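You operate a simulated robot arm through the tools that you are given. There is no shell and no other tool. Be economical: measure what you need, move in short steps, check, and stop when the job is done.

The job below is to be done with a simulated two-armed robot. You get a single attempt, and the scene is never put back.

## Task
Put one of the metal blocks from the top of the check bench on top of the folded belt on the top of the check bench. Take the refill pack on the middle of the check bench and put it away on the top of the post shelf. Put two of the steel pots from the top of the check bench in the grey parts bin. Stack the green tape roll from the top of the check bench on top of the blue tape roll. Pick up the bucket marked "26" from the top of the check bench with one hand, pass it to the other hand and put it on the top of the outfeed belt. Fetch the test block from the top of the check bench and set it on the load card there. Any order will do. Set down upright: bucket.

It is judged by the outcome, as a careful person would: the job done as asked, and still so three seconds after it is handed in. It fails if anything else is knocked over, pushed out of place, dropped, spilled or broken.

## Robot
Two 7-joint arms with three-finger grippers on one trunk, on a base that drives. Base frame: it is fixed to the floor where the robot stands at the start and does not move with it; the origin is under the middle of the robot, x ahead of it, y to its left, z up; the surface under the hand at the start is at about z = 0.86. Readings come in m, rad, newtons and seconds.
The left shoulder is at the start at [0.078, 0.126, 1.157], the right one opposite. With the tool pointing down near the work surface each hand reaches from about 0.36 to 0.84 m from the robot's upright axis, wherever it stands, measured 20 degrees to its own side. Places, roughly: bucket [0.5, -1, 1]; folded belt (7x17x5 cm) [0.5, 1, 0.9]; grey parts bin (20x24x12 cm) [0.4, -0.1, 0.9]; load card [0.25, 1, 0.75]; metal block [0.75, 0.25, 0.75]; refill pack [0.75, 0, 1]; steel pot [0.5, 0, 1]; tape roll [0.5, -0.75, 1]; test block [0.25, 1.25, 0.75]; top of the outfeed belt (86x24 cm) [0.7, 3.66, 0.76]; top of the post shelf (25x12 cm) [4.52, 3.12, 0.88]. Payload 2.94 kg a hand.
Tool frame (each hand has its own): the origin (TCP) lies between the finger pads and is the grasp point; the fingertips stand 0.03 m ahead of it; z points along the fingers, y is the line along which they close. Largest opening 0.128 m; the body of the gripper starts 0.093 m behind the TCP.
Orientation is that of the tool frame in the base frame, as [roll, pitch, yaw] about the fixed x, y, z axes, in that order (R = Rz(yaw) Ry(pitch) Rx(roll)). With the fingers straight down and closing along the base's y, the tool's x points along the base's -x, its y along +y and its z along -z.

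## Interface
- The arms move only by the tool apply_moves. It takes "left_moves", "right_moves" or both (then of equal length, played together; a hand with none holds still); each is a list of rows, each a list of 3 entries, a list of its own where there are three numbers: the shift along the base's x, y, z in cm, then the turn, a rotation vector about the base's x, y, z in rad, then the closure, from 0 (fully open) to 1 (shut). In form: [[[dx, dy, dz], [rx, ry, rz], claw], ...]. A call has 1 to 8 rows; each row is the pose to reach, as a shift and turn from the pose commanded when the call began. A row lasts 0.2 s, in which the tool goes at most 0.05 m and 0.15 rad; a call with a longer step from one row to the next is refused whole, and so is a gripper value outside its range. Where a pose cannot be reached the arm comes as near as it can. A force on the tool above 40 N (or 10 N above the force at the start of the call, whichever is more), or a blocked arm, ends the call early, and 0.2 s more pass. The fingers move at their own pace and stop on an object; they squeeze with about 39 N. The grip force told is the motor's: it shows also when the fingers shut on nothing. Time passes only in rows, and 0.2 s behind the last, so rows that repeat a pose let the fingers close. The reply holds the time, the measured pose of the TCP, the force on the tool along the base axes, the opening and the grip force, in the units named above and with some noise, with the torque about the TCP (base axes, N m) and any sound that the robot's microphone picked up.
- Cameras (640 x 400 px; columns grow to the right, rows downward): "scene" is now at [0.2048, -0.01, 1.321]; the picture's right is [-0.11, -0.99, 0.00], its down [-0.58, 0.07, -0.81] and it looks along [0.81, -0.09, -0.59] (base axes); focal length 214 px, centre (320, 200). "left" rides on the left gripper at [0.069, 0.015, -0.12] in its tool frame; the picture's right is [-0.21, 0.98, 0.00], its down [-0.82, -0.18, -0.54] and it looks along [-0.53, -0.12, 0.84] (tool axes); focal length 251 px, centre (320, 200). "right" rides on the right gripper at [0.069, -0.015, -0.12] in its tool frame; the picture's right is [0.21, 0.98, 0.00], its down [-0.82, 0.18, -0.54] and it looks along [-0.53, 0.12, 0.84] (tool axes); focal length 251 px, centre (320, 200). There is no depth. A picture from a camera that has moved, and an enlarged one, comes with that camera's place and axes in the base frame and with its lens.
- capture(camera): a new picture of that camera. The clock stands still meanwhile.
- move_column(by): slides the trunk up (or, below 0, down) by that many m; the arms and the scene camera ride with it, the base frame stays. It gives what a move gives, with no picture.
- steer(legs): drives the robot by 1 to 6 legs, each [ahead, left, turn to the left] in m, m and rad, along the robot's own axes; the way and the turn of a leg run together, so that a leg with both is an arc; at most 1.5 m and 3.142 rad a leg. The arms and the cameras ride along, it lands a little off, and it stops where it bumps. It gives what a move gives.
- turn_head(pan, tilt): turns the head with the scene camera to pan (to the left, within 1.396 rad either way) and tilt (down, from -0.506 to 1.204), counted from straight ahead of the robot. It gives what a move gives.
- close_up(camera, box): a new picture of the part [left, top, right, bottom] of that camera's present view, enlarged. The clock stands still meanwhile.
- sign_off(): hands the job in; it is judged then, once.

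Go step by step. Nothing tells you exact positions but the pictures and the camera data: compare them with the known pose of the tool, close in by small moves and look again before you grip or let go. The budget is 217 turns and 220 pictures, counting those below and the enlarged ones. Unless the task says otherwise, let go and move clear before handing in, and close with one line.

The tools are called after "Call:" by a JSON object that holds its "name" and its "arguments". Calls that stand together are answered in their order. apply_moves: Moves the arms, as the interface text tells. Its arguments: {"type":"object","properties":{"left_moves":{"type":"array","items":{"type":"array"}},"right_moves":{"type":"array","items":{"type":"array"}}},"required":[]} The other tools are called the same way: move_column (by) slides the trunk up or down; steer (legs) drives the base; turn_head (pan, tilt) turns the head that bears the scene camera; capture (camera) takes a picture; close_up (camera, box) takes an enlarged picture of a part of a camera's view; sign_off () hands the job in.

At the start:

```text
time: 0.0
left_ee_pos: [0.5544, 0.1007, 1.2166]
left_tcp_rot: [-3.141, 0.0, -3.14]
left_force: [-0.3, -0.3, 0.4]
left_ft_torque: [-0.01, 0.01, -0.01]
left_opening: 0.1282
left_grasp_force: 0.0
right_ee_pos: [0.3946, -0.2876, 1.2141]
right_tcp_rot: [-3.142, 0.002, -3.14]
right_force: [0.5, -0.1, -0.3]
right_ft_torque: [0.04, -0.01, -0.04]
right_opening: 0.1281
right_grasp_force: 0.2
trunk travel left (down, up): [-0.375, 0.172]
robot x, y, heading: [-0.0036, 0.0012, 0.0]
head pan, tilt: [-0.113, 0.625]
```

scene: 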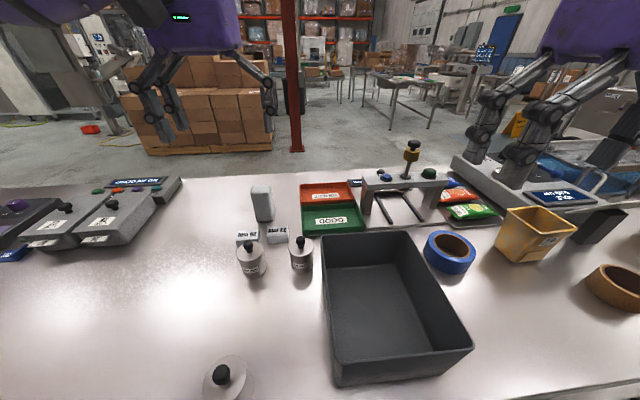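
right: 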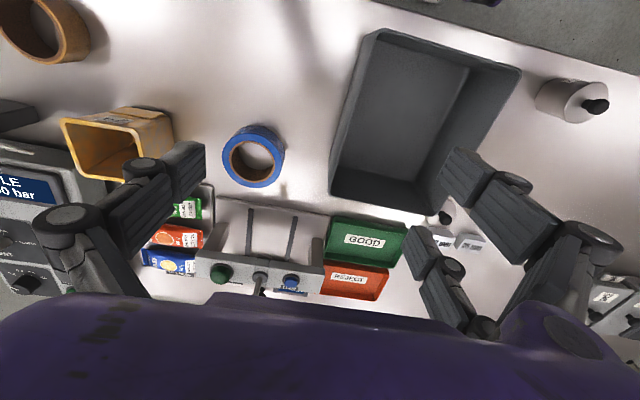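
left: 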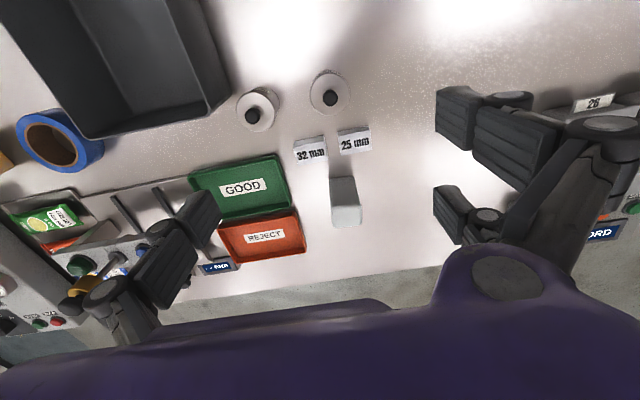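

I see the bench ahead with the grey bin, three pots, a blue tape roll, a yellow bucket and trays. I'll look left and right first to survey everything.

Call:
{"name": "turn_head", "arguments": {"pan": 0.9, "tilt": 0.6}}

Call:
{"name": "capture", "arguments": {"camera": "scene"}}

Call:
{"name": "turn_head", "arguments": {"pan": -0.9, "tilt": 0.6}}

Call:
{"name": "capture", "arguments": {"camera": "scene"}}

```text
time: 1.3
left_ee_pos: [0.5539, 0.1014, 1.2172]
left_tcp_rot: [3.142, 0.001, -3.141]
left_force: [-0.5, 0.4, -0.1]
left_ft_torque: [0.03, 0.02, 0.02]
left_opening: 0.128
left_grasp_force: 0.0
right_ee_pos: [0.3937, -0.2872, 1.2137]
right_tcp_rot: [-3.141, 0.001, 3.141]
right_force: [0.4, 0.6, 1.0]
right_ft_torque: [-0.02, 0.02, -0.02]
right_opening: 0.1281
right_grasp_force: 0.0
trunk travel left (down, up): [-0.375, 0.172]
robot x, y, heading: [-0.0012, -0.002, -0.001]
head pan, tilt: [0.901, 0.6]
```

```text
216 pictures are left
camera scene: at [0.1728, 0.0691, 1.3232], right [0.78, -0.62, 0.0], down [-0.35, -0.44, -0.83], along [0.51, 0.65, -0.56], focal length 214 px, centre (320, 200)
```

scene: 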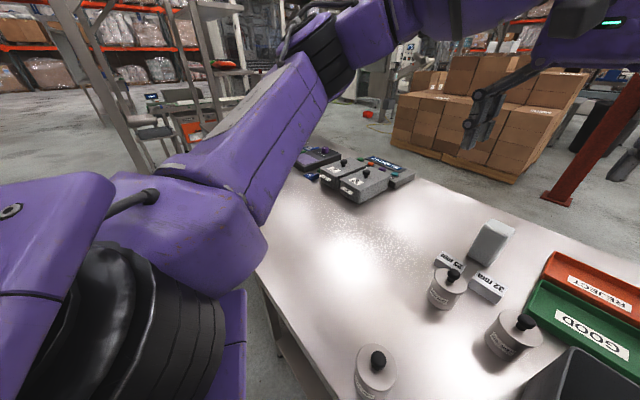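

```text
time: 3.1
left_ee_pos: [0.5546, 0.1024, 1.217]
left_tcp_rot: [-3.141, 0.001, 3.141]
left_force: [-0.3, -0.3, -0.6]
left_ft_torque: [-0.05, 0.01, 0.02]
left_opening: 0.1278
left_grasp_force: 0.0
right_ee_pos: [0.3953, -0.2895, 1.2149]
right_tcp_rot: [-3.141, 0.003, 3.142]
right_force: [0.1, 0.6, -0.6]
right_ft_torque: [0.03, 0.02, -0.04]
right_opening: 0.1278
right_grasp_force: 0.1
trunk travel left (down, up): [-0.375, 0.172]
robot x, y, heading: [-0.0003, -0.001, -0.004]
head pan, tilt: [-0.901, 0.6]
```

```text
215 pictures are left
camera scene: at [0.1727, -0.0693, 1.3232], right [-0.78, -0.62, 0.0], down [-0.35, 0.44, -0.83], along [0.51, -0.65, -0.56], focal length 214 px, centre (320, 200)
```

scene: 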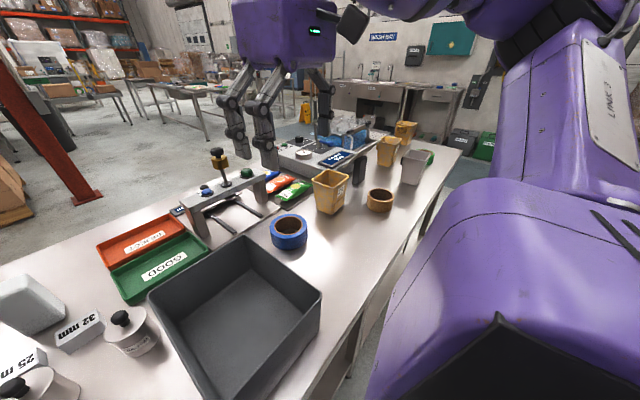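

The left end holds labelled boxes and the right end has buckets and tape rolls. I'll zoom in to identify items.

Call:
{"name": "close_up", "arguments": {"camera": "scene", "box": [260, 100, 480, 240]}}

Call:
{"name": "turn_head", "arguments": {"pan": 0.5, "tilt": 0.6}}

Call:
{"name": "capture", "arguments": {"camera": "scene"}}

Call:
{"name": "close_up", "arguments": {"camera": "scene", "box": [60, 130, 260, 260]}}

Call:
{"name": "close_up", "arguments": {"camera": "scene", "box": [260, 130, 460, 260]}}

```text
2.86 times, centred on (370, 170) of scene
camera zoom: at [0.1727, -0.0693, 1.3232], right [-0.78, -0.62, 0.0], down [-0.35, 0.44, -0.83], along [0.51, -0.65, -0.56], focal length 613 px, centre (177, 286)
```

zoom: 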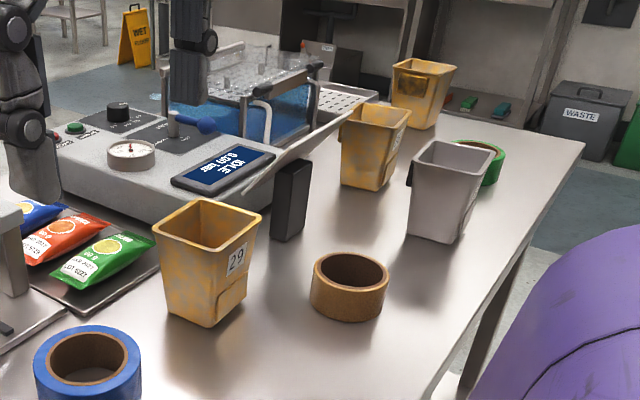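

```text
time: 4.6
left_ee_pos: [0.5537, 0.1025, 1.217]
left_tcp_rot: [-3.141, 0.0, 3.141]
left_force: [0.3, 1.0, -0.9]
left_ft_torque: [0.01, -0.03, -0.04]
left_opening: 0.1278
left_grasp_force: 0.1
right_ee_pos: [0.3943, -0.2877, 1.214]
right_tcp_rot: [-3.141, 0.003, -3.141]
right_force: [0.1, -0.2, -0.7]
right_ft_torque: [0.0, -0.03, 0.01]
right_opening: 0.1281
right_grasp_force: 0.0
trunk travel left (down, up): [-0.375, 0.172]
robot x, y, heading: [-0.0015, -0.0003, 0.0]
head pan, tilt: [0.499, 0.6]
```

```text
213 pictures are left
camera scene: at [0.1954, 0.0421, 1.3232], right [0.48, -0.88, 0.0], down [-0.5, -0.27, -0.83], along [0.72, 0.39, -0.56], focal length 214 px, centre (320, 200)
```

scene: 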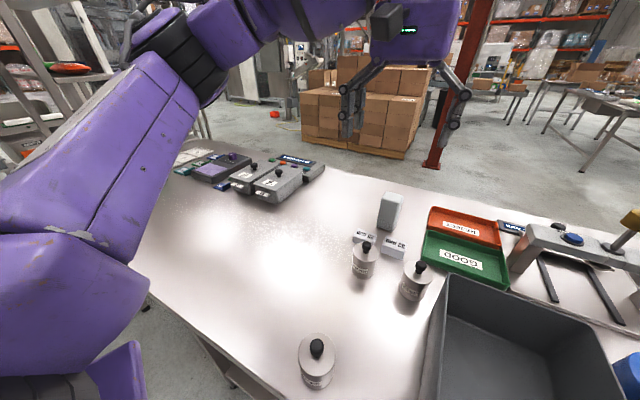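

```text
3.08 times, centred on (160, 195) of scene
camera zoom: at [0.1954, 0.0421, 1.3232], right [0.48, -0.88, 0.0], down [-0.5, -0.27, -0.83], along [0.72, 0.39, -0.56], focal length 660 px, centre (812, 215)
```

zoom: 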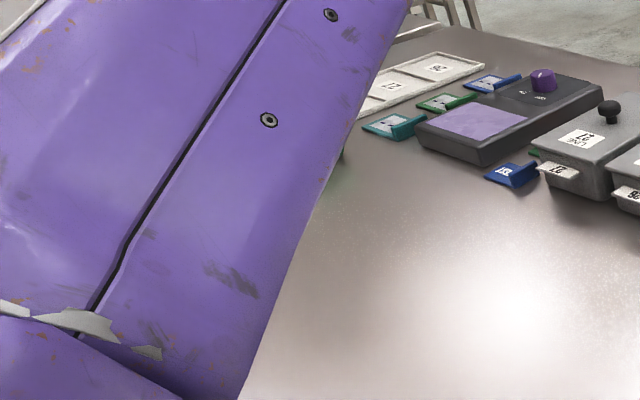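

```text
3.08 times, centred on (360, 195) of scene
camera zoom: at [0.1954, 0.0421, 1.3232], right [0.48, -0.88, 0.0], down [-0.5, -0.27, -0.83], along [0.72, 0.39, -0.56], focal length 660 px, centre (197, 215)
```

zoom: 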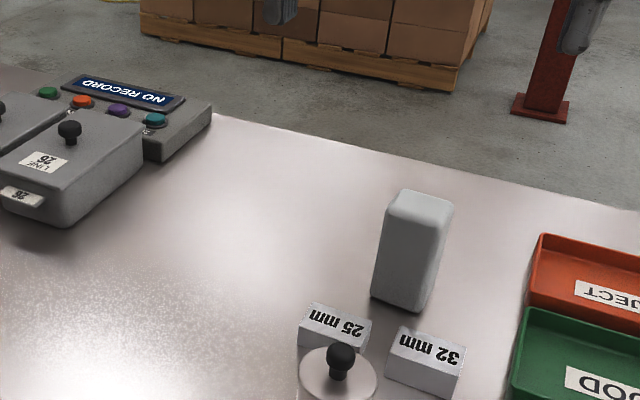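

The bench's left part is hidden by my arm. I'll look fully left for obstacles before driving along the bench.

Call:
{"name": "turn_head", "arguments": {"pan": 1.39, "tilt": 0.3}}

Call:
{"name": "capture", "arguments": {"camera": "scene"}}

Call:
{"name": "turn_head", "arguments": {"pan": -1.39, "tilt": 0.3}}

Call:
{"name": "capture", "arguments": {"camera": "scene"}}

```text
time: 5.8
left_ee_pos: [0.5544, 0.1022, 1.2166]
left_tcp_rot: [3.141, 0.001, 3.14]
left_force: [0.0, -0.4, -0.8]
left_ft_torque: [-0.03, -0.03, 0.01]
left_opening: 0.1283
left_grasp_force: 0.0
right_ee_pos: [0.3939, -0.2884, 1.2153]
right_tcp_rot: [-3.141, 0.002, 3.141]
right_force: [0.5, -1.4, -0.3]
right_ft_torque: [0.01, -0.02, 0.01]
right_opening: 0.128
right_grasp_force: 0.0
trunk travel left (down, up): [-0.375, 0.172]
robot x, y, heading: [0.0013, -0.0008, 0.003]
head pan, tilt: [1.389, 0.3]
```

```text
210 pictures are left
camera scene: at [0.1347, 0.0917, 1.3506], right [0.98, -0.18, 0.0], down [-0.05, -0.29, -0.96], along [0.17, 0.94, -0.3], focal length 214 px, centre (320, 200)
```

scene: 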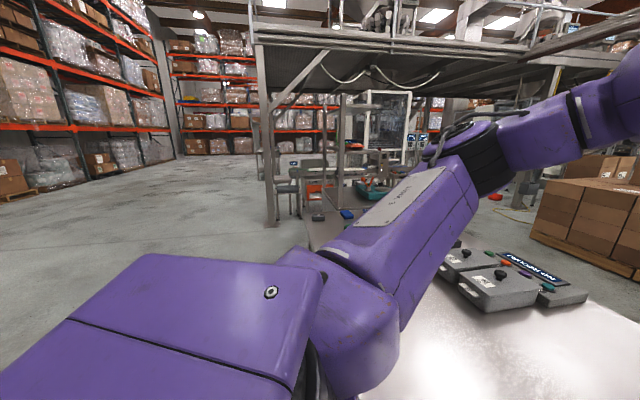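

```text
time: 8.2
left_ee_pos: [0.5537, 0.102, 1.217]
left_tcp_rot: [3.139, 0.001, -3.141]
left_force: [-0.5, -1.2, 0.0]
left_ft_torque: [-0.01, -0.03, -0.01]
left_opening: 0.1278
left_grasp_force: 0.1
right_ee_pos: [0.3951, -0.2891, 1.2148]
right_tcp_rot: [-3.141, 0.003, 3.141]
right_force: [-0.1, -0.9, 0.4]
right_ft_torque: [0.05, -0.01, 0.0]
right_opening: 0.1279
right_grasp_force: 0.0
trunk travel left (down, up): [-0.375, 0.172]
robot x, y, heading: [-0.0026, 0.0003, 0.001]
head pan, tilt: [-1.389, 0.3]
```

```text
209 pictures are left
camera scene: at [0.1347, -0.0919, 1.3506], right [-0.98, -0.18, 0.0], down [-0.05, 0.29, -0.96], along [0.17, -0.94, -0.3], focal length 214 px, centre (320, 200)
```

scene: 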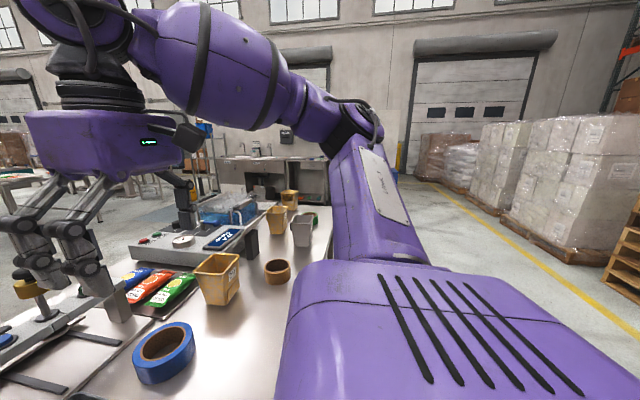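

Path is clear both ways. First I'll handle the pots here; zooming on them and the blocks.

Call:
{"name": "turn_head", "arguments": {"pan": 0.1, "tilt": 0.75}}

Call:
{"name": "capture", "arguments": {"camera": "scene"}}

Call:
{"name": "close_up", "arguments": {"camera": "scene", "box": [240, 140, 400, 240]}}

Call:
{"name": "close_up", "arguments": {"camera": "left", "box": [200, 50, 400, 250]}}

```text
time: 9.8
left_ee_pos: [0.5543, 0.1022, 1.2152]
left_tcp_rot: [3.141, 0.002, 3.141]
left_force: [0.1, 0.3, -0.3]
left_ft_torque: [-0.01, -0.02, 0.0]
left_opening: 0.1279
left_grasp_force: 0.0
right_ee_pos: [0.3934, -0.289, 1.2142]
right_tcp_rot: [-3.141, 0.002, 3.14]
right_force: [-0.5, 0.4, 0.6]
right_ft_torque: [-0.03, -0.03, 0.0]
right_opening: 0.1278
right_grasp_force: 0.1
trunk travel left (down, up): [-0.375, 0.172]
robot x, y, heading: [-0.0018, -0.0005, 0.002]
head pan, tilt: [0.099, 0.75]
```

```text
208 pictures are left
camera scene: at [0.2003, 0.0081, 1.3103], right [0.1, -1.0, 0.0], down [-0.68, -0.07, -0.73], along [0.73, 0.07, -0.68], focal length 214 px, centre (320, 200)
```

scene: 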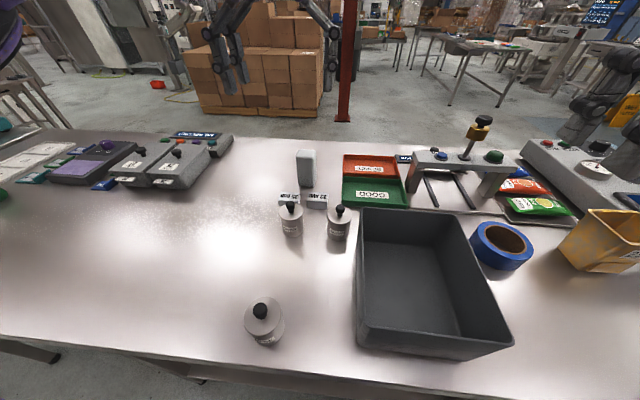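

```text
4.00 times, centred on (320, 190) of scene
camera zoom: at [0.2003, 0.0081, 1.3103], right [0.1, -1.0, 0.0], down [-0.68, -0.07, -0.73], along [0.73, 0.07, -0.68], focal length 858 px, centre (320, 240)
```

zoom: 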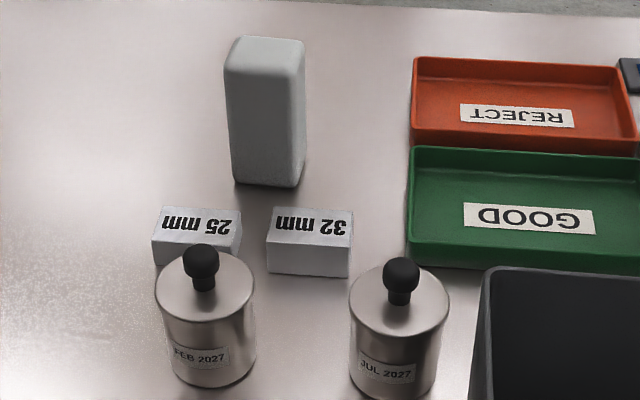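

```text
2.00 times, centred on (300, 150) of left
camera zoom: at [0.4861, 0.1169, 1.3365], right [0.21, 0.98, 0.0], down [0.82, -0.18, 0.54], along [0.53, -0.12, -0.84], focal length 503 px, centre (360, 300)
```

zoom: 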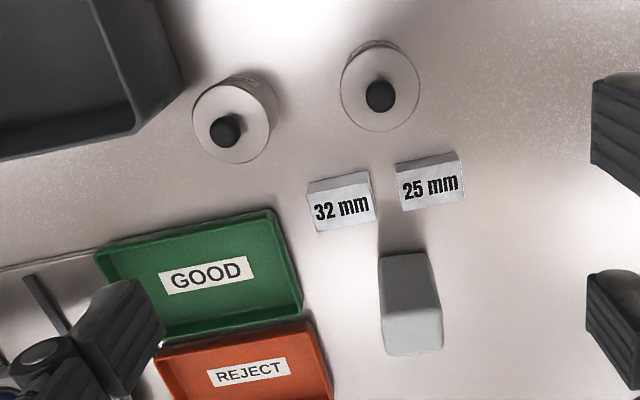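

The pots FEB 2027 (≈[0.552, 0.115]) and JUL 2027 (≈[0.554, -0.007]) stand left of the bin. The left arm goes above the FEB pot first.

Call:
{"name": "apply_moves", "arguments": {"left_moves": [[[-0.2, 1.3, -4], [0, 0, 0], 0.25], [[-0.2, 1.3, -8], [0, 0, 0], 0.25], [[-0.2, 1.3, -12], [0, 0, 0], 0.25], [[-0.2, 1.3, -16], [0, 0, 0], 0.25], [[-0.2, 1.3, -18], [0, 0, 0], 0.25]]}}

Call:
{"name": "capture", "arguments": {"camera": "left"}}

Call:
{"name": "close_up", "arguments": {"camera": "scene", "box": [220, 120, 420, 260]}}

```text
time: 11.0
left_ee_pos: [0.5544, 0.1143, 1.0371]
left_tcp_rot: [-3.142, 0.001, -3.141]
left_force: [-0.6, -0.6, -0.5]
left_ft_torque: [0.0, 0.01, 0.01]
left_opening: 0.0959
left_grasp_force: 0.0
right_ee_pos: [0.3937, -0.2885, 1.2146]
right_tcp_rot: [-3.142, 0.001, -3.141]
right_force: [-0.7, 0.5, 0.1]
right_ft_torque: [-0.02, 0.01, 0.0]
right_opening: 0.1282
right_grasp_force: 0.2
trunk travel left (down, up): [-0.375, 0.172]
robot x, y, heading: [0.0004, -0.0028, 0.001]
head pan, tilt: [0.099, 0.75]
```

```text
205 pictures are left
camera left: at [0.4856, 0.1297, 1.1569], right [0.21, 0.98, 0.0], down [0.82, -0.18, 0.54], along [0.53, -0.12, -0.84], focal length 251 px, centre (320, 200)
```

left: 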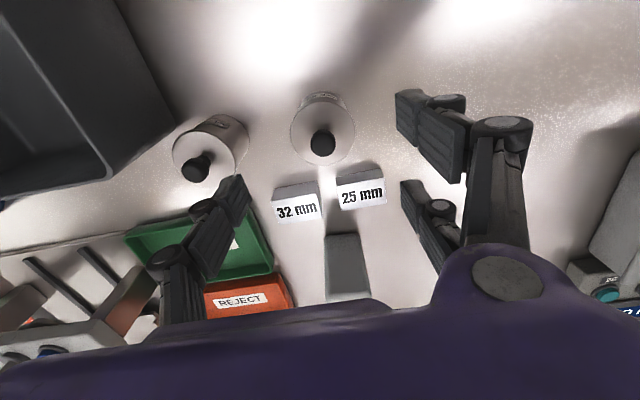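

```text
2.86 times, centred on (320, 190) of scene
camera zoom: at [0.2002, 0.008, 1.3103], right [0.1, -1.0, 0.0], down [-0.68, -0.07, -0.73], along [0.73, 0.07, -0.68], focal length 613 px, centre (320, 229)
```

zoom: 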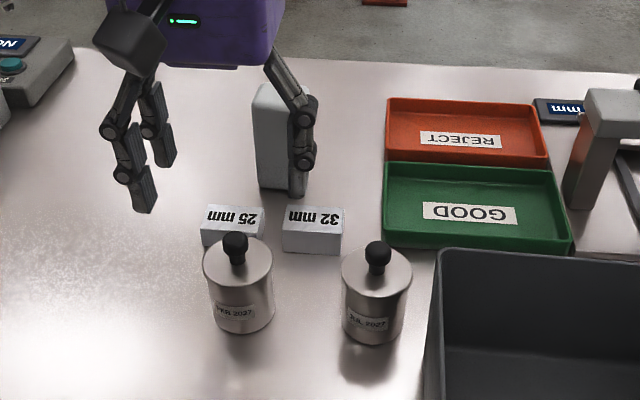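

The FEB pot sits right under the TCP at about [0.555, 0.116]. Descending to grip it.

Call:
{"name": "apply_moves", "arguments": {"left_moves": [[[0, 0.2, -4], [0, 0, 0], 0.25], [[0, 0.2, -8], [0, 0, 0], 0.25], [[0, 0.2, -11], [0, 0, 0], 0.25], [[0, 0.2, -13], [0, 0, 0], 0.25], [[0, 0.2, -13], [0, 0, 0], 0.7], [[0, 0.2, -13], [0, 0, 0], 0.7], [[0, 0.2, -13], [0, 0, 0], 0.7]]}}

Call:
{"name": "close_up", "arguments": {"camera": "scene", "box": [220, 120, 420, 260]}}

```text
time: 12.6
left_ee_pos: [0.5524, 0.116, 0.9049]
left_tcp_rot: [3.141, 0.0, -3.142]
left_force: [0.5, -1.8, -0.6]
left_ft_torque: [-0.1, -0.07, -0.03]
left_opening: 0.0552
left_grasp_force: 38.7
right_ee_pos: [0.3938, -0.289, 1.2146]
right_tcp_rot: [-3.141, 0.002, -3.14]
right_force: [-0.6, -0.4, -0.6]
right_ft_torque: [-0.01, -0.03, 0.03]
right_opening: 0.1279
right_grasp_force: 0.0
trunk travel left (down, up): [-0.375, 0.172]
robot x, y, heading: [-0.0007, -0.0019, 0.005]
head pan, tilt: [0.099, 0.75]
heard: snap
```

```text
2.86 times, centred on (320, 190) of scene
camera zoom: at [0.2003, 0.008, 1.3103], right [0.1, -1.0, 0.0], down [-0.68, -0.07, -0.73], along [0.73, 0.07, -0.68], focal length 613 px, centre (320, 229)
```

zoom: 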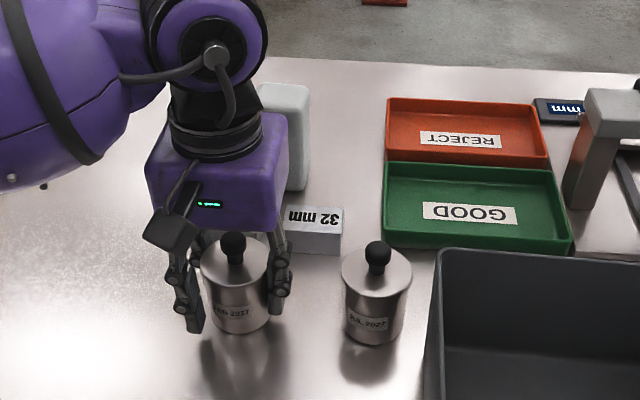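

The pot is gripped. Lift it, moving the right arm aside, and bring it over the bin.

Call:
{"name": "apply_moves", "arguments": {"left_moves": [[[0, 0, 4], [0, 0, 0], 0.7], [[0, 0, 8], [0, 0, 0], 0.7], [[0, 0, 12], [0, 0, 0], 0.7], [[0, 0, 16], [0, 0, 0], 0.7], [[0, 0, 17], [0, 0, 0], 0.7], [[-2, -4.5, 17], [0, 0, 0], 0.7], [[-4, -9, 17], [0, 0, 0], 0.7], [[-6, -13.5, 17], [0, 0, 0], 0.7]], "right_moves": [[[0, -4, 0], [0, 0, 0], 0], [[0, -8, 0], [0, 0, 0], 0], [[0, -12, 0], [0, 0, 0], 0], [[0, -16, 0], [0, 0, 0], 0], [[0, -18, 0], [0, 0, 0], 0], [[0, -18, 0], [0, 0, 0], 0], [[0, -18, 0], [0, 0, 0], 0], [[0, -18, 0], [0, 0, 0], 0]]}}

Call:
{"name": "capture", "arguments": {"camera": "scene"}}

```text
time: 14.4
left_ee_pos: [0.4914, -0.0205, 1.0755]
left_tcp_rot: [3.139, 0.001, -3.139]
left_force: [0.4, 0.0, -0.5]
left_ft_torque: [0.05, 0.0, 0.0]
left_opening: 0.0553
left_grasp_force: 39.2
right_ee_pos: [0.3951, -0.4668, 1.212]
right_tcp_rot: [3.14, 0.001, 3.141]
right_force: [0.0, -0.8, 0.5]
right_ft_torque: [0.04, -0.02, -0.02]
right_opening: 0.1282
right_grasp_force: 0.1
trunk travel left (down, up): [-0.375, 0.172]
robot x, y, heading: [-0.0002, -0.0016, 0.003]
head pan, tilt: [0.099, 0.75]
```

```text
202 pictures are left
camera scene: at [0.1999, 0.0062, 1.3103], right [0.1, -1.0, 0.0], down [-0.68, -0.07, -0.73], along [0.73, 0.07, -0.68], focal length 214 px, centre (320, 200)
```

scene: 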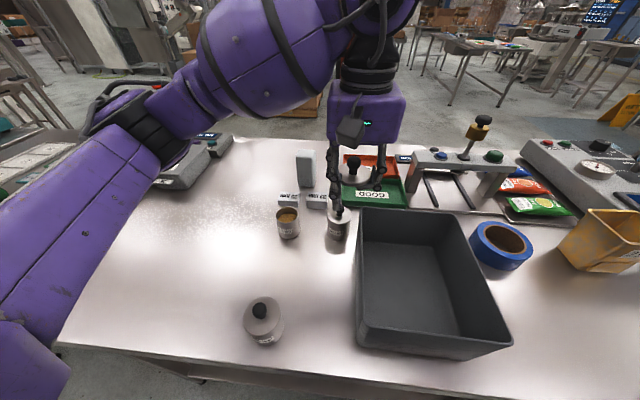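

The pot seems to have come apart — a body with brown contents remains on the bench. I'll zoom in to see.

Call:
{"name": "close_up", "arguments": {"camera": "scene", "box": [260, 140, 420, 260]}}

Call:
{"name": "capture", "arguments": {"camera": "left"}}

```text
3.33 times, centred on (340, 200) of scene
camera zoom: at [0.1999, 0.0062, 1.3103], right [0.1, -1.0, 0.0], down [-0.68, -0.07, -0.73], along [0.73, 0.07, -0.68], focal length 715 px, centre (253, 200)
```

zoom: 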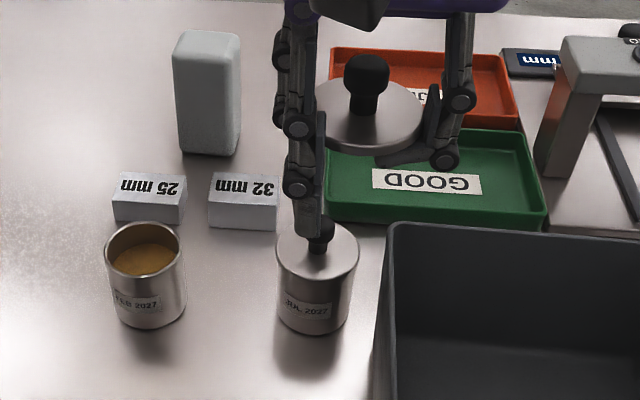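

```text
200 pictures are left
camera left: at [0.4237, -0.0054, 1.1957], right [0.21, 0.98, 0.0], down [0.82, -0.18, 0.54], along [0.53, -0.11, -0.84], focal length 251 px, centre (320, 200)
```

left: 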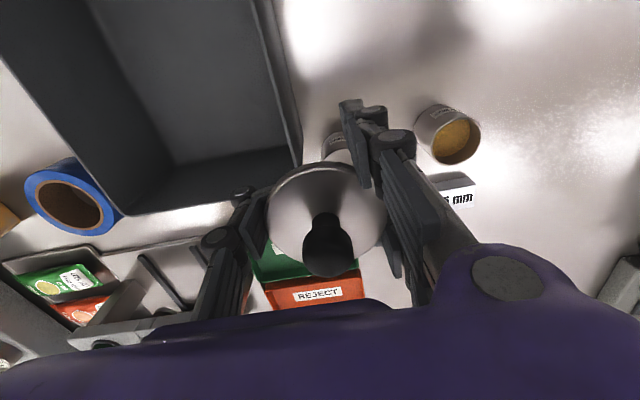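

I hold only the lid; the body stands with its contents apparently unspilled. I need to see how the lid sits in the hand before putting it back.

Call:
{"name": "close_up", "arguments": {"camera": "scene", "box": [310, 140, 390, 200]}}

Call:
{"name": "close_up", "arguments": {"camera": "scene", "box": [260, 190, 340, 250]}}

Call:
{"name": "close_up", "arguments": {"camera": "left", "box": [240, 80, 500, 290]}}

```text
6.67 times, centred on (350, 170) of scene
camera zoom: at [0.1999, 0.0062, 1.3103], right [0.1, -1.0, 0.0], down [-0.68, -0.07, -0.73], along [0.73, 0.07, -0.68], focal length 1430 px, centre (120, 400)
```

zoom: 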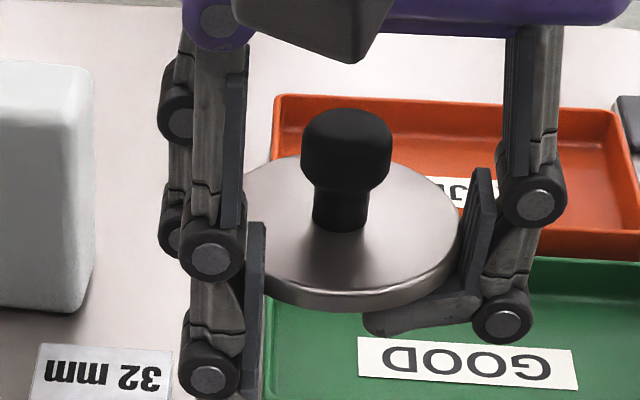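

```text
6.67 times, centred on (300, 220) of scene
camera zoom: at [0.1999, 0.0062, 1.3103], right [0.1, -1.0, 0.0], down [-0.68, -0.07, -0.73], along [0.73, 0.07, -0.68], focal length 1430 px, centre (453, 67)
```

zoom: 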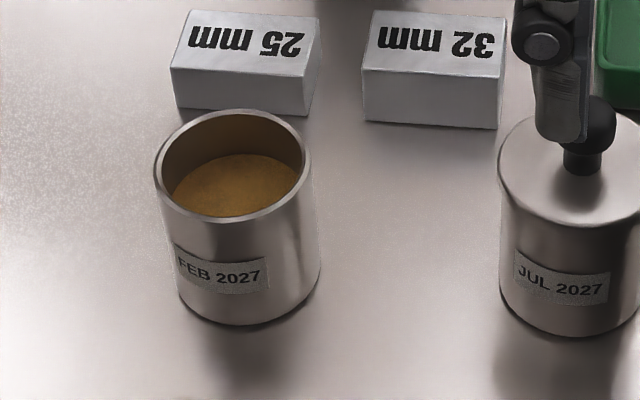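

```text
1.90 times, centred on (370, 185) of left
camera zoom: at [0.4237, -0.0054, 1.1957], right [0.21, 0.98, 0.0], down [0.82, -0.18, 0.54], along [0.53, -0.11, -0.84], focal length 479 px, centre (225, 229)
```

zoom: 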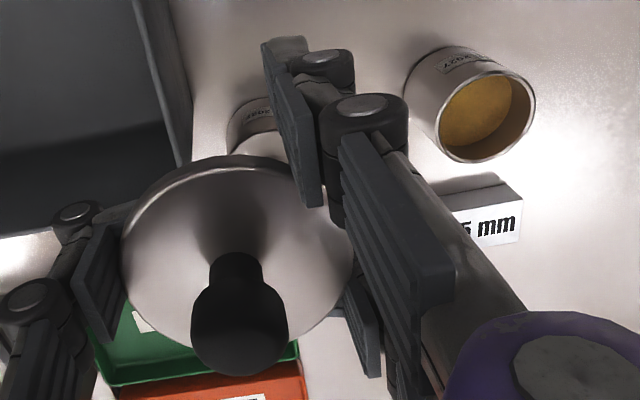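

I hold only the loose lid by its rim. I'll lift it above eye level to see whether its underside has a plug, before planning how to put it back.

Call:
{"name": "apply_moves", "arguments": {"left_moves": [[[0, 2, 5], [0, 0, 0], 0.7], [[0, 4, 10], [0, 0, 0], 0.7], [[0, 6, 14.5], [0, 0, 0], 0.7], [[0, 8, 19], [0, 0, 0], 0.7], [[0, 8, 24], [0, 0, 0], 0.7], [[0, 8, 28.5], [0, 0, 0], 0.7], [[0, 8, 33], [0, 0, 0], 0.7]]}}

Call:
{"name": "turn_head", "arguments": {"pan": 0.2, "tilt": -0.2}}

Call:
{"name": "capture", "arguments": {"camera": "scene"}}

```text
refused: row 1 steps farther than a row can; nothing moved
```

```text
time: 15.7
left_ee_pos: [0.4925, -0.0185, 1.0754]
left_tcp_rot: [-3.141, 0.002, -3.14]
left_force: [0.0, 0.0, -0.5]
left_ft_torque: [-0.02, -0.04, -0.02]
left_opening: 0.0556
left_grasp_force: 39.1
right_ee_pos: [0.3966, -0.4662, 1.2132]
right_tcp_rot: [3.141, 0.001, 3.141]
right_force: [-0.3, -0.2, -0.1]
right_ft_torque: [-0.01, -0.01, 0.0]
right_opening: 0.1278
right_grasp_force: 0.0
trunk travel left (down, up): [-0.375, 0.172]
robot x, y, heading: [-0.0014, -0.0002, 0.003]
head pan, tilt: [0.201, -0.201]
```

```text
196 pictures are left
camera scene: at [0.1994, 0.0166, 1.3957], right [0.2, -0.98, 0.0], down [0.19, 0.04, -0.98], along [0.96, 0.2, 0.2], focal length 214 px, centre (320, 200)
```

scene: 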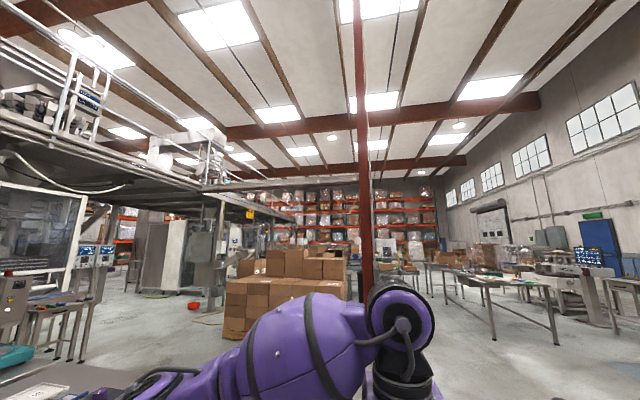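

Row step was just over the limit; retry with smaller steps.

Call:
{"name": "apply_moves", "arguments": {"left_moves": [[[0, 1, 4.8], [0, 0, 0], 0.7], [[0, 2, 9.6], [0, 0, 0], 0.7], [[0, 3, 14.4], [0, 0, 0], 0.7], [[0, 4, 19.2], [0, 0, 0], 0.7], [[0, 5, 24], [0, 0, 0], 0.7], [[0, 6, 28.8], [0, 0, 0], 0.7], [[0, 7, 33.6], [0, 0, 0], 0.7], [[0, 8, 38.4], [0, 0, 0], 0.7]]}}

Call:
{"name": "capture", "arguments": {"camera": "scene"}}

```text
time: 17.5
left_ee_pos: [0.4912, 0.0462, 1.3826]
left_tcp_rot: [-3.141, -0.001, -3.141]
left_force: [-0.4, 0.3, -1.0]
left_ft_torque: [-0.01, 0.0, 0.01]
left_opening: 0.0554
left_grasp_force: 38.9
left hand out of reach, approached as far as the arm can: row 7, 8
right_ee_pos: [0.3961, -0.4644, 1.2125]
right_tcp_rot: [-3.14, 0.001, 3.141]
right_force: [0.5, 0.3, -0.1]
right_ft_torque: [-0.03, 0.0, -0.03]
right_opening: 0.1283
right_grasp_force: 0.0
trunk travel left (down, up): [-0.375, 0.172]
robot x, y, heading: [-0.0025, -0.0019, -0.001]
head pan, tilt: [0.201, -0.201]
```

```text
195 pictures are left
camera scene: at [0.2002, 0.0168, 1.3956], right [0.2, -0.98, 0.0], down [0.19, 0.04, -0.98], along [0.96, 0.2, 0.2], focal length 214 px, centre (320, 200)
```

scene: 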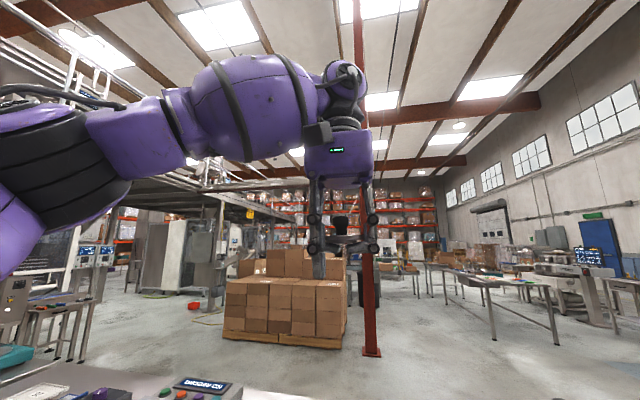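

Call:
{"name": "close_up", "arguments": {"camera": "scene", "box": [295, 190, 395, 280]}}

Call:
{"name": "turn_head", "arguments": {"pan": 0.2, "tilt": 0.3}}

Call:
{"name": "close_up", "arguments": {"camera": "scene", "box": [280, 50, 400, 150]}}

```text
4.44 times, centred on (345, 235) of scene
camera zoom: at [0.2002, 0.0168, 1.3956], right [0.2, -0.98, 0.0], down [0.19, 0.04, -0.98], along [0.96, 0.2, 0.2], focal length 953 px, centre (209, 44)
```

zoom: 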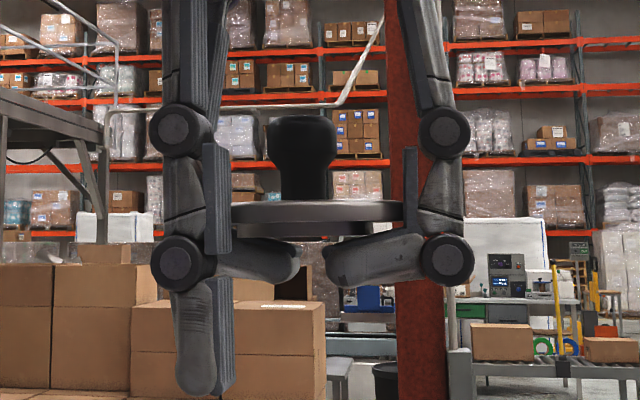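

```text
time: 18.4
left_ee_pos: [0.4933, 0.0467, 1.3833]
left_tcp_rot: [3.142, -0.001, 3.141]
left_force: [-0.5, 0.0, -0.7]
left_ft_torque: [-0.01, 0.03, 0.03]
left_opening: 0.0554
left_grasp_force: 39.0
right_ee_pos: [0.3967, -0.4651, 1.2122]
right_tcp_rot: [-3.141, 0.001, 3.141]
right_force: [-0.9, 1.4, 0.4]
right_ft_torque: [0.0, -0.03, -0.02]
right_opening: 0.128
right_grasp_force: 0.0
trunk travel left (down, up): [-0.375, 0.172]
robot x, y, heading: [-0.0012, 0.0039, -0.002]
head pan, tilt: [0.201, 0.3]
```

```text
4.00 times, centred on (340, 100) of scene
camera zoom: at [0.2094, 0.0185, 1.3507], right [0.2, -0.98, 0.0], down [-0.29, -0.06, -0.96], along [0.94, 0.19, -0.29], focal length 858 px, centre (240, 600)
```

zoom: 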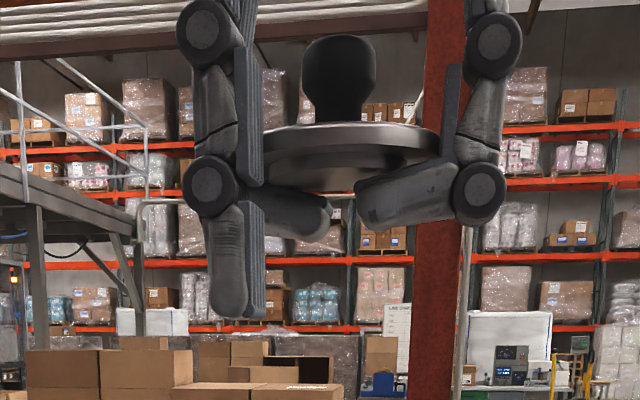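

The lid has a small plug underneath and the finger tips have curled under it. I'll lay it on the free bench area by tilting the hand about 60° so its edge touches down gently, then re-grip it by the knob. First moving over free bench.

Call:
{"name": "apply_moves", "arguments": {"left_moves": [[[-0.5, 3, -3.7], [0, 0, 0], 0.7], [[-1, 6, -7.4], [0, 0, 0], 0.7], [[-1.5, 9, -11.1], [0, 0, 0], 0.7], [[-2, 12, -14.8], [0, 0, 0], 0.7], [[-2.5, 15, -18.5], [0, 0, 0], 0.7], [[-3, 18, -22.2], [0, 0, 0], 0.7], [[-3.5, 21, -25.9], [0, 0, 0], 0.7], [[-4, 24, -29.6], [0, 0, 0], 0.7]]}}

Call:
{"name": "apply_moves", "arguments": {"left_moves": [[[0, 0, 0], [-0.063, 0.063, 0.109], 0.7], [[0, 0, 0], [-0.126, 0.126, 0.217], 0.7], [[0, 0, 0], [-0.188, 0.188, 0.326], 0.7], [[0, 0, 0], [-0.251, 0.251, 0.434], 0.7], [[0, 0, 0], [-0.314, 0.314, 0.543], 0.7], [[0, 0, 0], [-0.377, 0.377, 0.652], 0.7], [[0, 0, 0], [-0.439, 0.439, 0.76], 0.7]]}}

```text
time: 20.2
left_ee_pos: [0.4507, 0.2862, 1.0847]
left_tcp_rot: [3.141, 0.0, 3.14]
left_force: [0.4, -0.4, -0.7]
left_ft_torque: [0.0, -0.01, 0.01]
left_opening: 0.0554
left_grasp_force: 39.1
right_ee_pos: [0.3943, -0.4653, 1.2143]
right_tcp_rot: [-3.14, 0.001, -3.141]
right_force: [-0.7, 0.1, -0.9]
right_ft_torque: [-0.03, -0.01, 0.03]
right_opening: 0.1281
right_grasp_force: 0.2
trunk travel left (down, up): [-0.375, 0.172]
robot x, y, heading: [-0.0022, -0.0, -0.002]
head pan, tilt: [0.201, 0.3]
```

```text
time: 21.8
left_ee_pos: [0.4523, 0.2875, 1.0854]
left_tcp_rot: [-2.881, -0.555, -2.428]
left_force: [0.5, -0.2, -0.2]
left_ft_torque: [-0.01, 0.0, 0.03]
left_opening: 0.0557
left_grasp_force: 39.6
right_ee_pos: [0.3955, -0.4647, 1.2133]
right_tcp_rot: [3.141, 0.001, 3.141]
right_force: [0.1, -0.1, 0.0]
right_ft_torque: [-0.03, 0.01, 0.01]
right_opening: 0.128
right_grasp_force: 0.0
trunk travel left (down, up): [-0.375, 0.172]
robot x, y, heading: [-0.0011, 0.0007, -0.002]
head pan, tilt: [0.201, 0.3]
```

Continuing the tilt.

Call:
{"name": "apply_moves", "arguments": {"left_moves": [[[0, 0, 0], [-0.063, 0.063, 0.109], 0.7], [[0, 0, 0], [-0.126, 0.126, 0.217], 0.7], [[0, 0, 0], [-0.188, 0.188, 0.326], 0.7], [[0, 0, 0], [-0.251, 0.251, 0.434], 0.7], [[0, 0, 0], [-0.314, 0.314, 0.543], 0.7], [[0, 0, 0], [-0.377, 0.377, 0.652], 0.7]]}}

Call:
{"name": "turn_head", "arguments": {"pan": 0.5, "tilt": 0.7}}

Call:
{"name": "capture", "arguments": {"camera": "scene"}}

Call:
{"name": "capture", "arguments": {"camera": "left"}}

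```text
time: 23.2
left_ee_pos: [0.4529, 0.2885, 1.0854]
left_tcp_rot: [3.14, -1.048, -1.566]
left_force: [-0.3, 1.0, -0.3]
left_ft_torque: [0.0, -0.03, 0.01]
left_opening: 0.0555
left_grasp_force: 38.8
right_ee_pos: [0.396, -0.465, 1.2133]
right_tcp_rot: [-3.141, 0.001, -3.14]
right_force: [0.0, -0.1, -0.5]
right_ft_torque: [0.01, 0.01, 0.0]
right_opening: 0.128
right_grasp_force: 0.2
trunk travel left (down, up): [-0.375, 0.172]
robot x, y, heading: [0.0026, 0.0026, -0.002]
head pan, tilt: [0.201, 0.3]
```

```text
time: 24.1
left_ee_pos: [0.4528, 0.2879, 1.0851]
left_tcp_rot: [3.141, -1.047, -1.573]
left_force: [-0.1, 0.2, 0.1]
left_ft_torque: [0.01, -0.01, 0.0]
left_opening: 0.0554
left_grasp_force: 39.4
right_ee_pos: [0.3957, -0.4654, 1.2128]
right_tcp_rot: [-3.141, 0.002, 3.141]
right_force: [-0.2, -0.6, -0.3]
right_ft_torque: [0.0, -0.02, 0.0]
right_opening: 0.1281
right_grasp_force: 0.1
trunk travel left (down, up): [-0.375, 0.172]
robot x, y, heading: [0.0003, 0.0012, 0.002]
head pan, tilt: [0.499, 0.7]
```

```text
192 pictures are left
camera scene: at [0.1924, 0.0405, 1.3146], right [0.48, -0.88, 0.0], down [-0.57, -0.31, -0.77], along [0.67, 0.37, -0.64], focal length 214 px, centre (320, 200)
```

scene: 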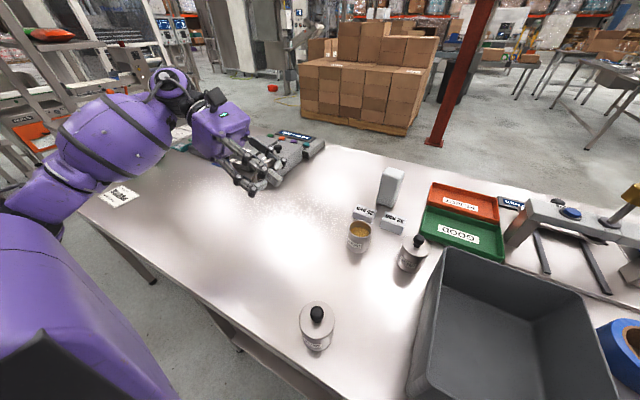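

```text
191 pictures are left
camera left: at [0.4392, 0.358, 1.2049], right [-0.98, 0.11, -0.19], down [0.18, 0.88, -0.44], along [0.12, -0.46, -0.88], focal length 251 px, centre (320, 200)
```

left: 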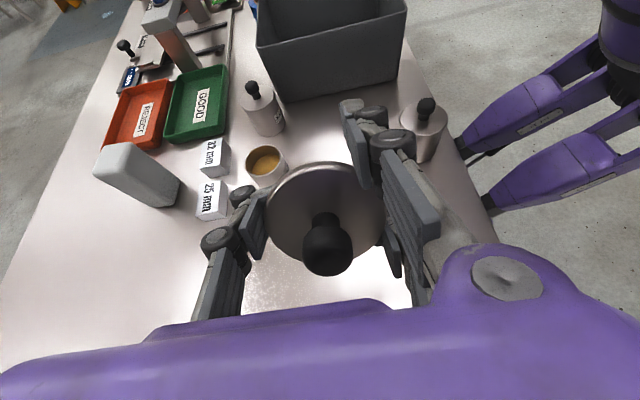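

The tilted lid is seen clearly with its knob facing the hand. Tilting slightly more and lowering towards the bench.

Call:
{"name": "apply_moves", "arguments": {"left_moves": [[[0, 0, -4], [-0.087, 0, 0], 0.7], [[0, 0, -8], [-0.087, 0, 0], 0.7], [[0, 0, -12], [-0.087, 0, 0], 0.7], [[0, 0, -15], [-0.087, 0, 0], 0.7], [[0, 0, -17], [-0.087, 0, 0], 0.7], [[0, 0, -18.5], [-0.087, 0, 0], 0.7]]}}

Call:
{"name": "close_up", "arguments": {"camera": "scene", "box": [180, 140, 320, 240]}}

Call:
{"name": "capture", "arguments": {"camera": "left"}}

```text
time: 25.5
left_ee_pos: [0.4517, 0.2876, 0.9004]
left_tcp_rot: [3.141, -1.136, -1.57]
left_force: [0.0, -0.5, -0.3]
left_ft_torque: [-0.01, 0.06, -0.03]
left_opening: 0.0551
left_grasp_force: 39.2
right_ee_pos: [0.3951, -0.4649, 1.2128]
right_tcp_rot: [-3.14, 0.003, 3.141]
right_force: [0.2, -0.6, -0.3]
right_ft_torque: [0.02, 0.01, 0.04]
right_opening: 0.1278
right_grasp_force: 0.1
trunk travel left (down, up): [-0.375, 0.172]
robot x, y, heading: [0.001, 0.0045, 0.003]
head pan, tilt: [0.499, 0.7]
```

```text
4.00 times, centred on (250, 190) of scene
camera zoom: at [0.1925, 0.0407, 1.3145], right [0.48, -0.88, 0.0], down [-0.57, -0.31, -0.76], along [0.67, 0.37, -0.64], focal length 858 px, centre (600, 240)
```

zoom: 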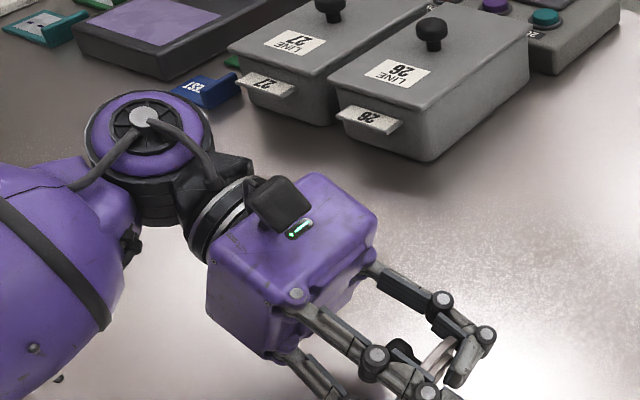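

```text
189 pictures are left
camera left: at [0.4385, 0.3677, 1.0138], right [-0.98, 0.09, -0.19], down [0.18, 0.84, -0.52], along [0.12, -0.54, -0.83], focal length 251 px, centre (320, 200)
```

left: 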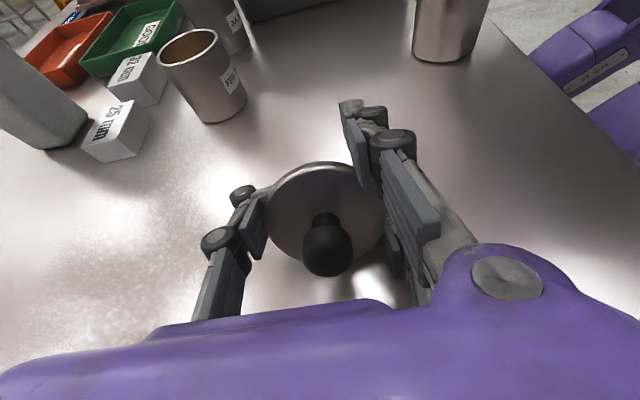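

Close to the bench now; creeping down until contact.

Call:
{"name": "apply_moves", "arguments": {"left_moves": [[[0, 0, -0.6], [0, 0, 0], 0.7], [[0, 0, -1.2], [0, 0, 0], 0.7], [[0, 0, -1.5], [0, 0, 0], 0.7], [[0, 0, -1.5], [0, 0, 0], 0.7]]}}

Call:
{"name": "close_up", "arguments": {"camera": "scene", "box": [240, 190, 320, 250]}}

Call:
{"name": "close_up", "arguments": {"camera": "right", "box": [0, 0, 640, 400]}}

```text
time: 26.3
left_ee_pos: [0.4541, 0.288, 0.8947]
left_tcp_rot: [-3.115, -1.146, -1.598]
left_force: [-9.2, 0.5, 15.3]
left_ft_torque: [0.21, 0.51, 0.09]
left_opening: 0.0554
left_grasp_force: 38.9
right_ee_pos: [0.3947, -0.4651, 1.2135]
right_tcp_rot: [-3.14, 0.001, 3.141]
right_force: [-0.2, -0.1, 0.2]
right_ft_torque: [-0.05, 0.01, -0.01]
right_opening: 0.1283
right_grasp_force: 0.0
trunk travel left (down, up): [-0.375, 0.172]
robot x, y, heading: [-0.0003, -0.0012, -0.001]
head pan, tilt: [0.499, 0.7]
stopped in row 3 (left hand): the force on the tool passed its limit at 45 N (the readings are from after the stop); the commanded pose is now the measured one
```

```text
6.67 times, centred on (280, 220) of scene
camera zoom: at [0.1911, 0.0408, 1.3146], right [0.48, -0.88, 0.0], down [-0.56, -0.31, -0.77], along [0.67, 0.37, -0.64], focal length 1430 px, centre (587, 67)
```

zoom: 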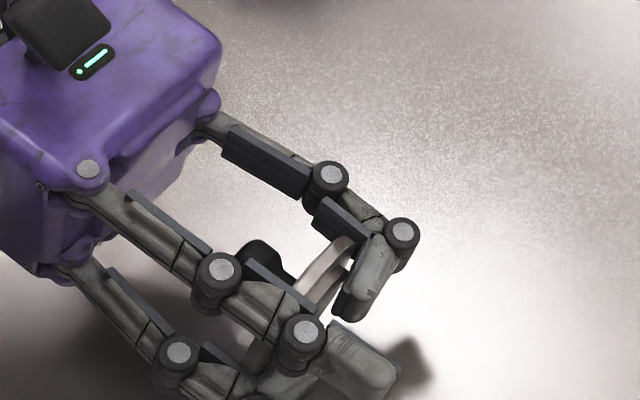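

```text
1.00 times, centred on (320, 200) of right (not enlarged: the box is as wide or as high as the picture)
camera zoom: at [0.3257, -0.4794, 1.332], right [-0.22, 0.98, 0.0], down [0.82, 0.18, 0.54], along [0.53, 0.12, -0.84], focal length 251 px, centre (320, 200)
```

zoom: 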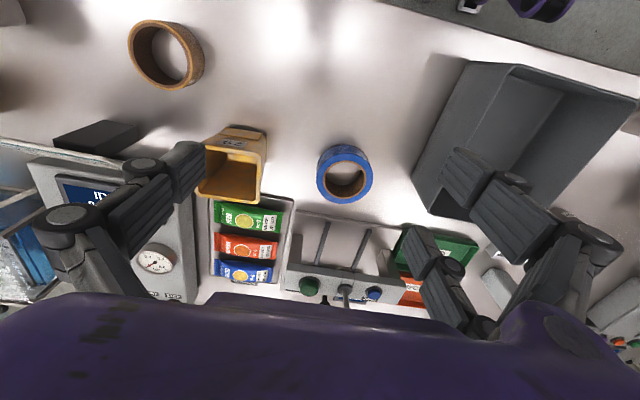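

A lower finger touches before the lid. I'll raise a little and roll the hand 20° so the lid edge becomes the lowest point.

Call:
{"name": "apply_moves", "arguments": {"left_moves": [[[0, 0, 1.5], [0, 0, 0], 0.7], [[0, 0, 2], [0, 0.12, 0.056], 0.7], [[0, 0, 2], [0, 0.24, 0.112], 0.7], [[0, 0, 2], [0, 0.34, 0.158], 0.7], [[0, 0, 1], [0, 0.34, 0.158], 0.7]]}}

Call:
{"name": "close_up", "arguments": {"camera": "scene", "box": [240, 190, 320, 250]}}

Call:
{"name": "capture", "arguments": {"camera": "left"}}

```text
time: 27.5
left_ee_pos: [0.4557, 0.2873, 0.9025]
left_tcp_rot: [2.48, -1.013, -0.824]
left_force: [0.6, 0.5, -0.5]
left_ft_torque: [0.02, -0.04, 0.0]
left_opening: 0.0553
left_grasp_force: 39.6
right_ee_pos: [0.3956, -0.466, 1.2128]
right_tcp_rot: [-3.141, 0.002, 3.141]
right_force: [-1.4, -0.2, -0.1]
right_ft_torque: [0.0, 0.03, -0.03]
right_opening: 0.1279
right_grasp_force: 0.0
trunk travel left (down, up): [-0.375, 0.172]
robot x, y, heading: [-0.0026, 0.0002, -0.003]
head pan, tilt: [0.499, 0.7]
```

```text
6.67 times, centred on (280, 220) of scene
camera zoom: at [0.1925, 0.0409, 1.3145], right [0.48, -0.88, 0.0], down [-0.57, -0.31, -0.76], along [0.67, 0.37, -0.64], focal length 1430 px, centre (587, 67)
```

zoom: 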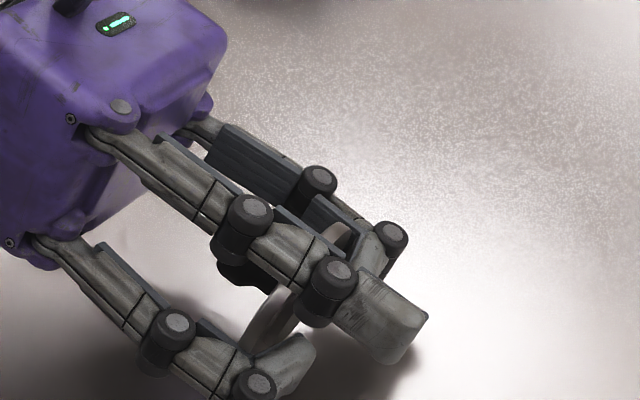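

```text
185 pictures are left
camera left: at [0.4661, 0.3677, 1.016], right [-0.99, -0.07, 0.13], down [-0.13, 0.84, -0.53], along [-0.08, -0.54, -0.84], focal length 251 px, centre (320, 200)
```

left: 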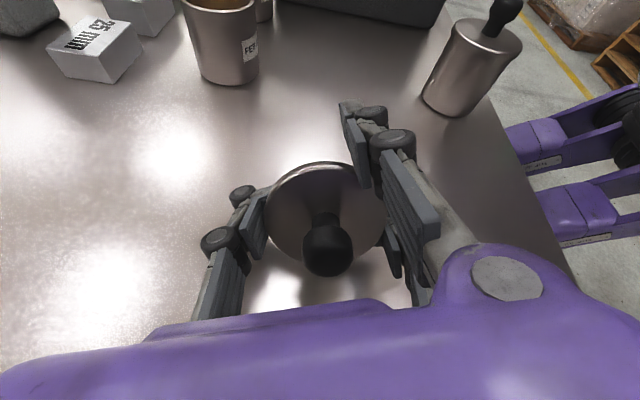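

Call:
{"name": "apply_moves", "arguments": {"left_moves": [[[0, 0, -0.5], [0, 0, 0], 0.7], [[0, 0, -1], [0, 0, 0], 0.7], [[0, 0, -1.4], [0, 0, 0], 0.7], [[0, 0, -1.8], [0, 0, 0], 0.7], [[0, 0, -2.2], [0, 0, 0], 0.7], [[0, 0, -2.6], [0, 0, 0], 0.7]]}}

Call:
{"name": "close_up", "arguments": {"camera": "scene", "box": [240, 190, 320, 250]}}

Call:
{"name": "capture", "arguments": {"camera": "left"}}

```text
time: 28.6
left_ee_pos: [0.4556, 0.2896, 0.8895]
left_tcp_rot: [2.481, -1.024, -0.826]
left_force: [-8.8, 2.7, 15.4]
left_ft_torque: [0.22, 0.58, 0.02]
left_opening: 0.0555
left_grasp_force: 39.6
right_ee_pos: [0.3956, -0.4646, 1.2134]
right_tcp_rot: [3.141, -0.001, -3.139]
right_force: [-0.1, 0.1, 0.3]
right_ft_torque: [-0.01, 0.0, 0.03]
right_opening: 0.1279
right_grasp_force: 0.1
trunk travel left (down, up): [-0.375, 0.172]
robot x, y, heading: [0.0001, 0.0014, -0.0]
head pan, tilt: [0.499, 0.7]
stopped in row 5 (left hand): the force on the tool passed its limit at 45 N (the readings are from after the stop); the commanded pose is now the measured one
```

```text
6.67 times, centred on (280, 220) of scene
camera zoom: at [0.191, 0.0411, 1.3146], right [0.48, -0.88, 0.0], down [-0.56, -0.31, -0.77], along [0.67, 0.37, -0.64], focal length 1430 px, centre (587, 67)
```

zoom: 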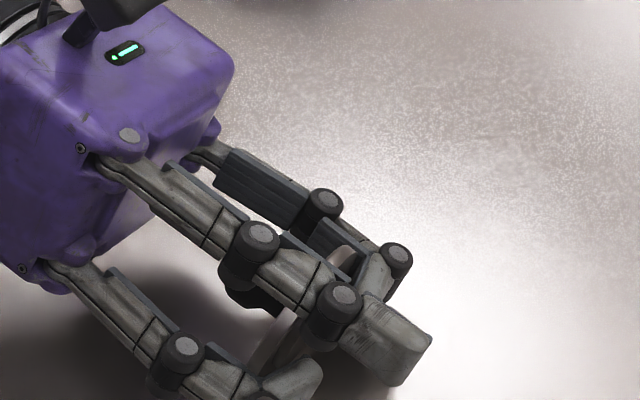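

```text
183 pictures are left
camera left: at [0.4651, 0.369, 1.0023], right [-0.99, -0.07, 0.13], down [-0.12, 0.83, -0.54], along [-0.07, -0.55, -0.83], focal length 251 px, centre (320, 200)
```

left: 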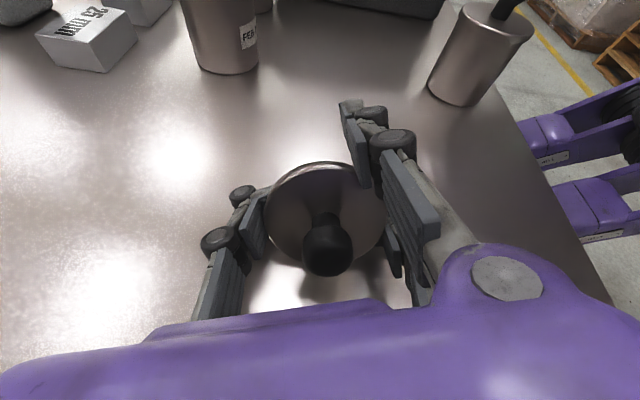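

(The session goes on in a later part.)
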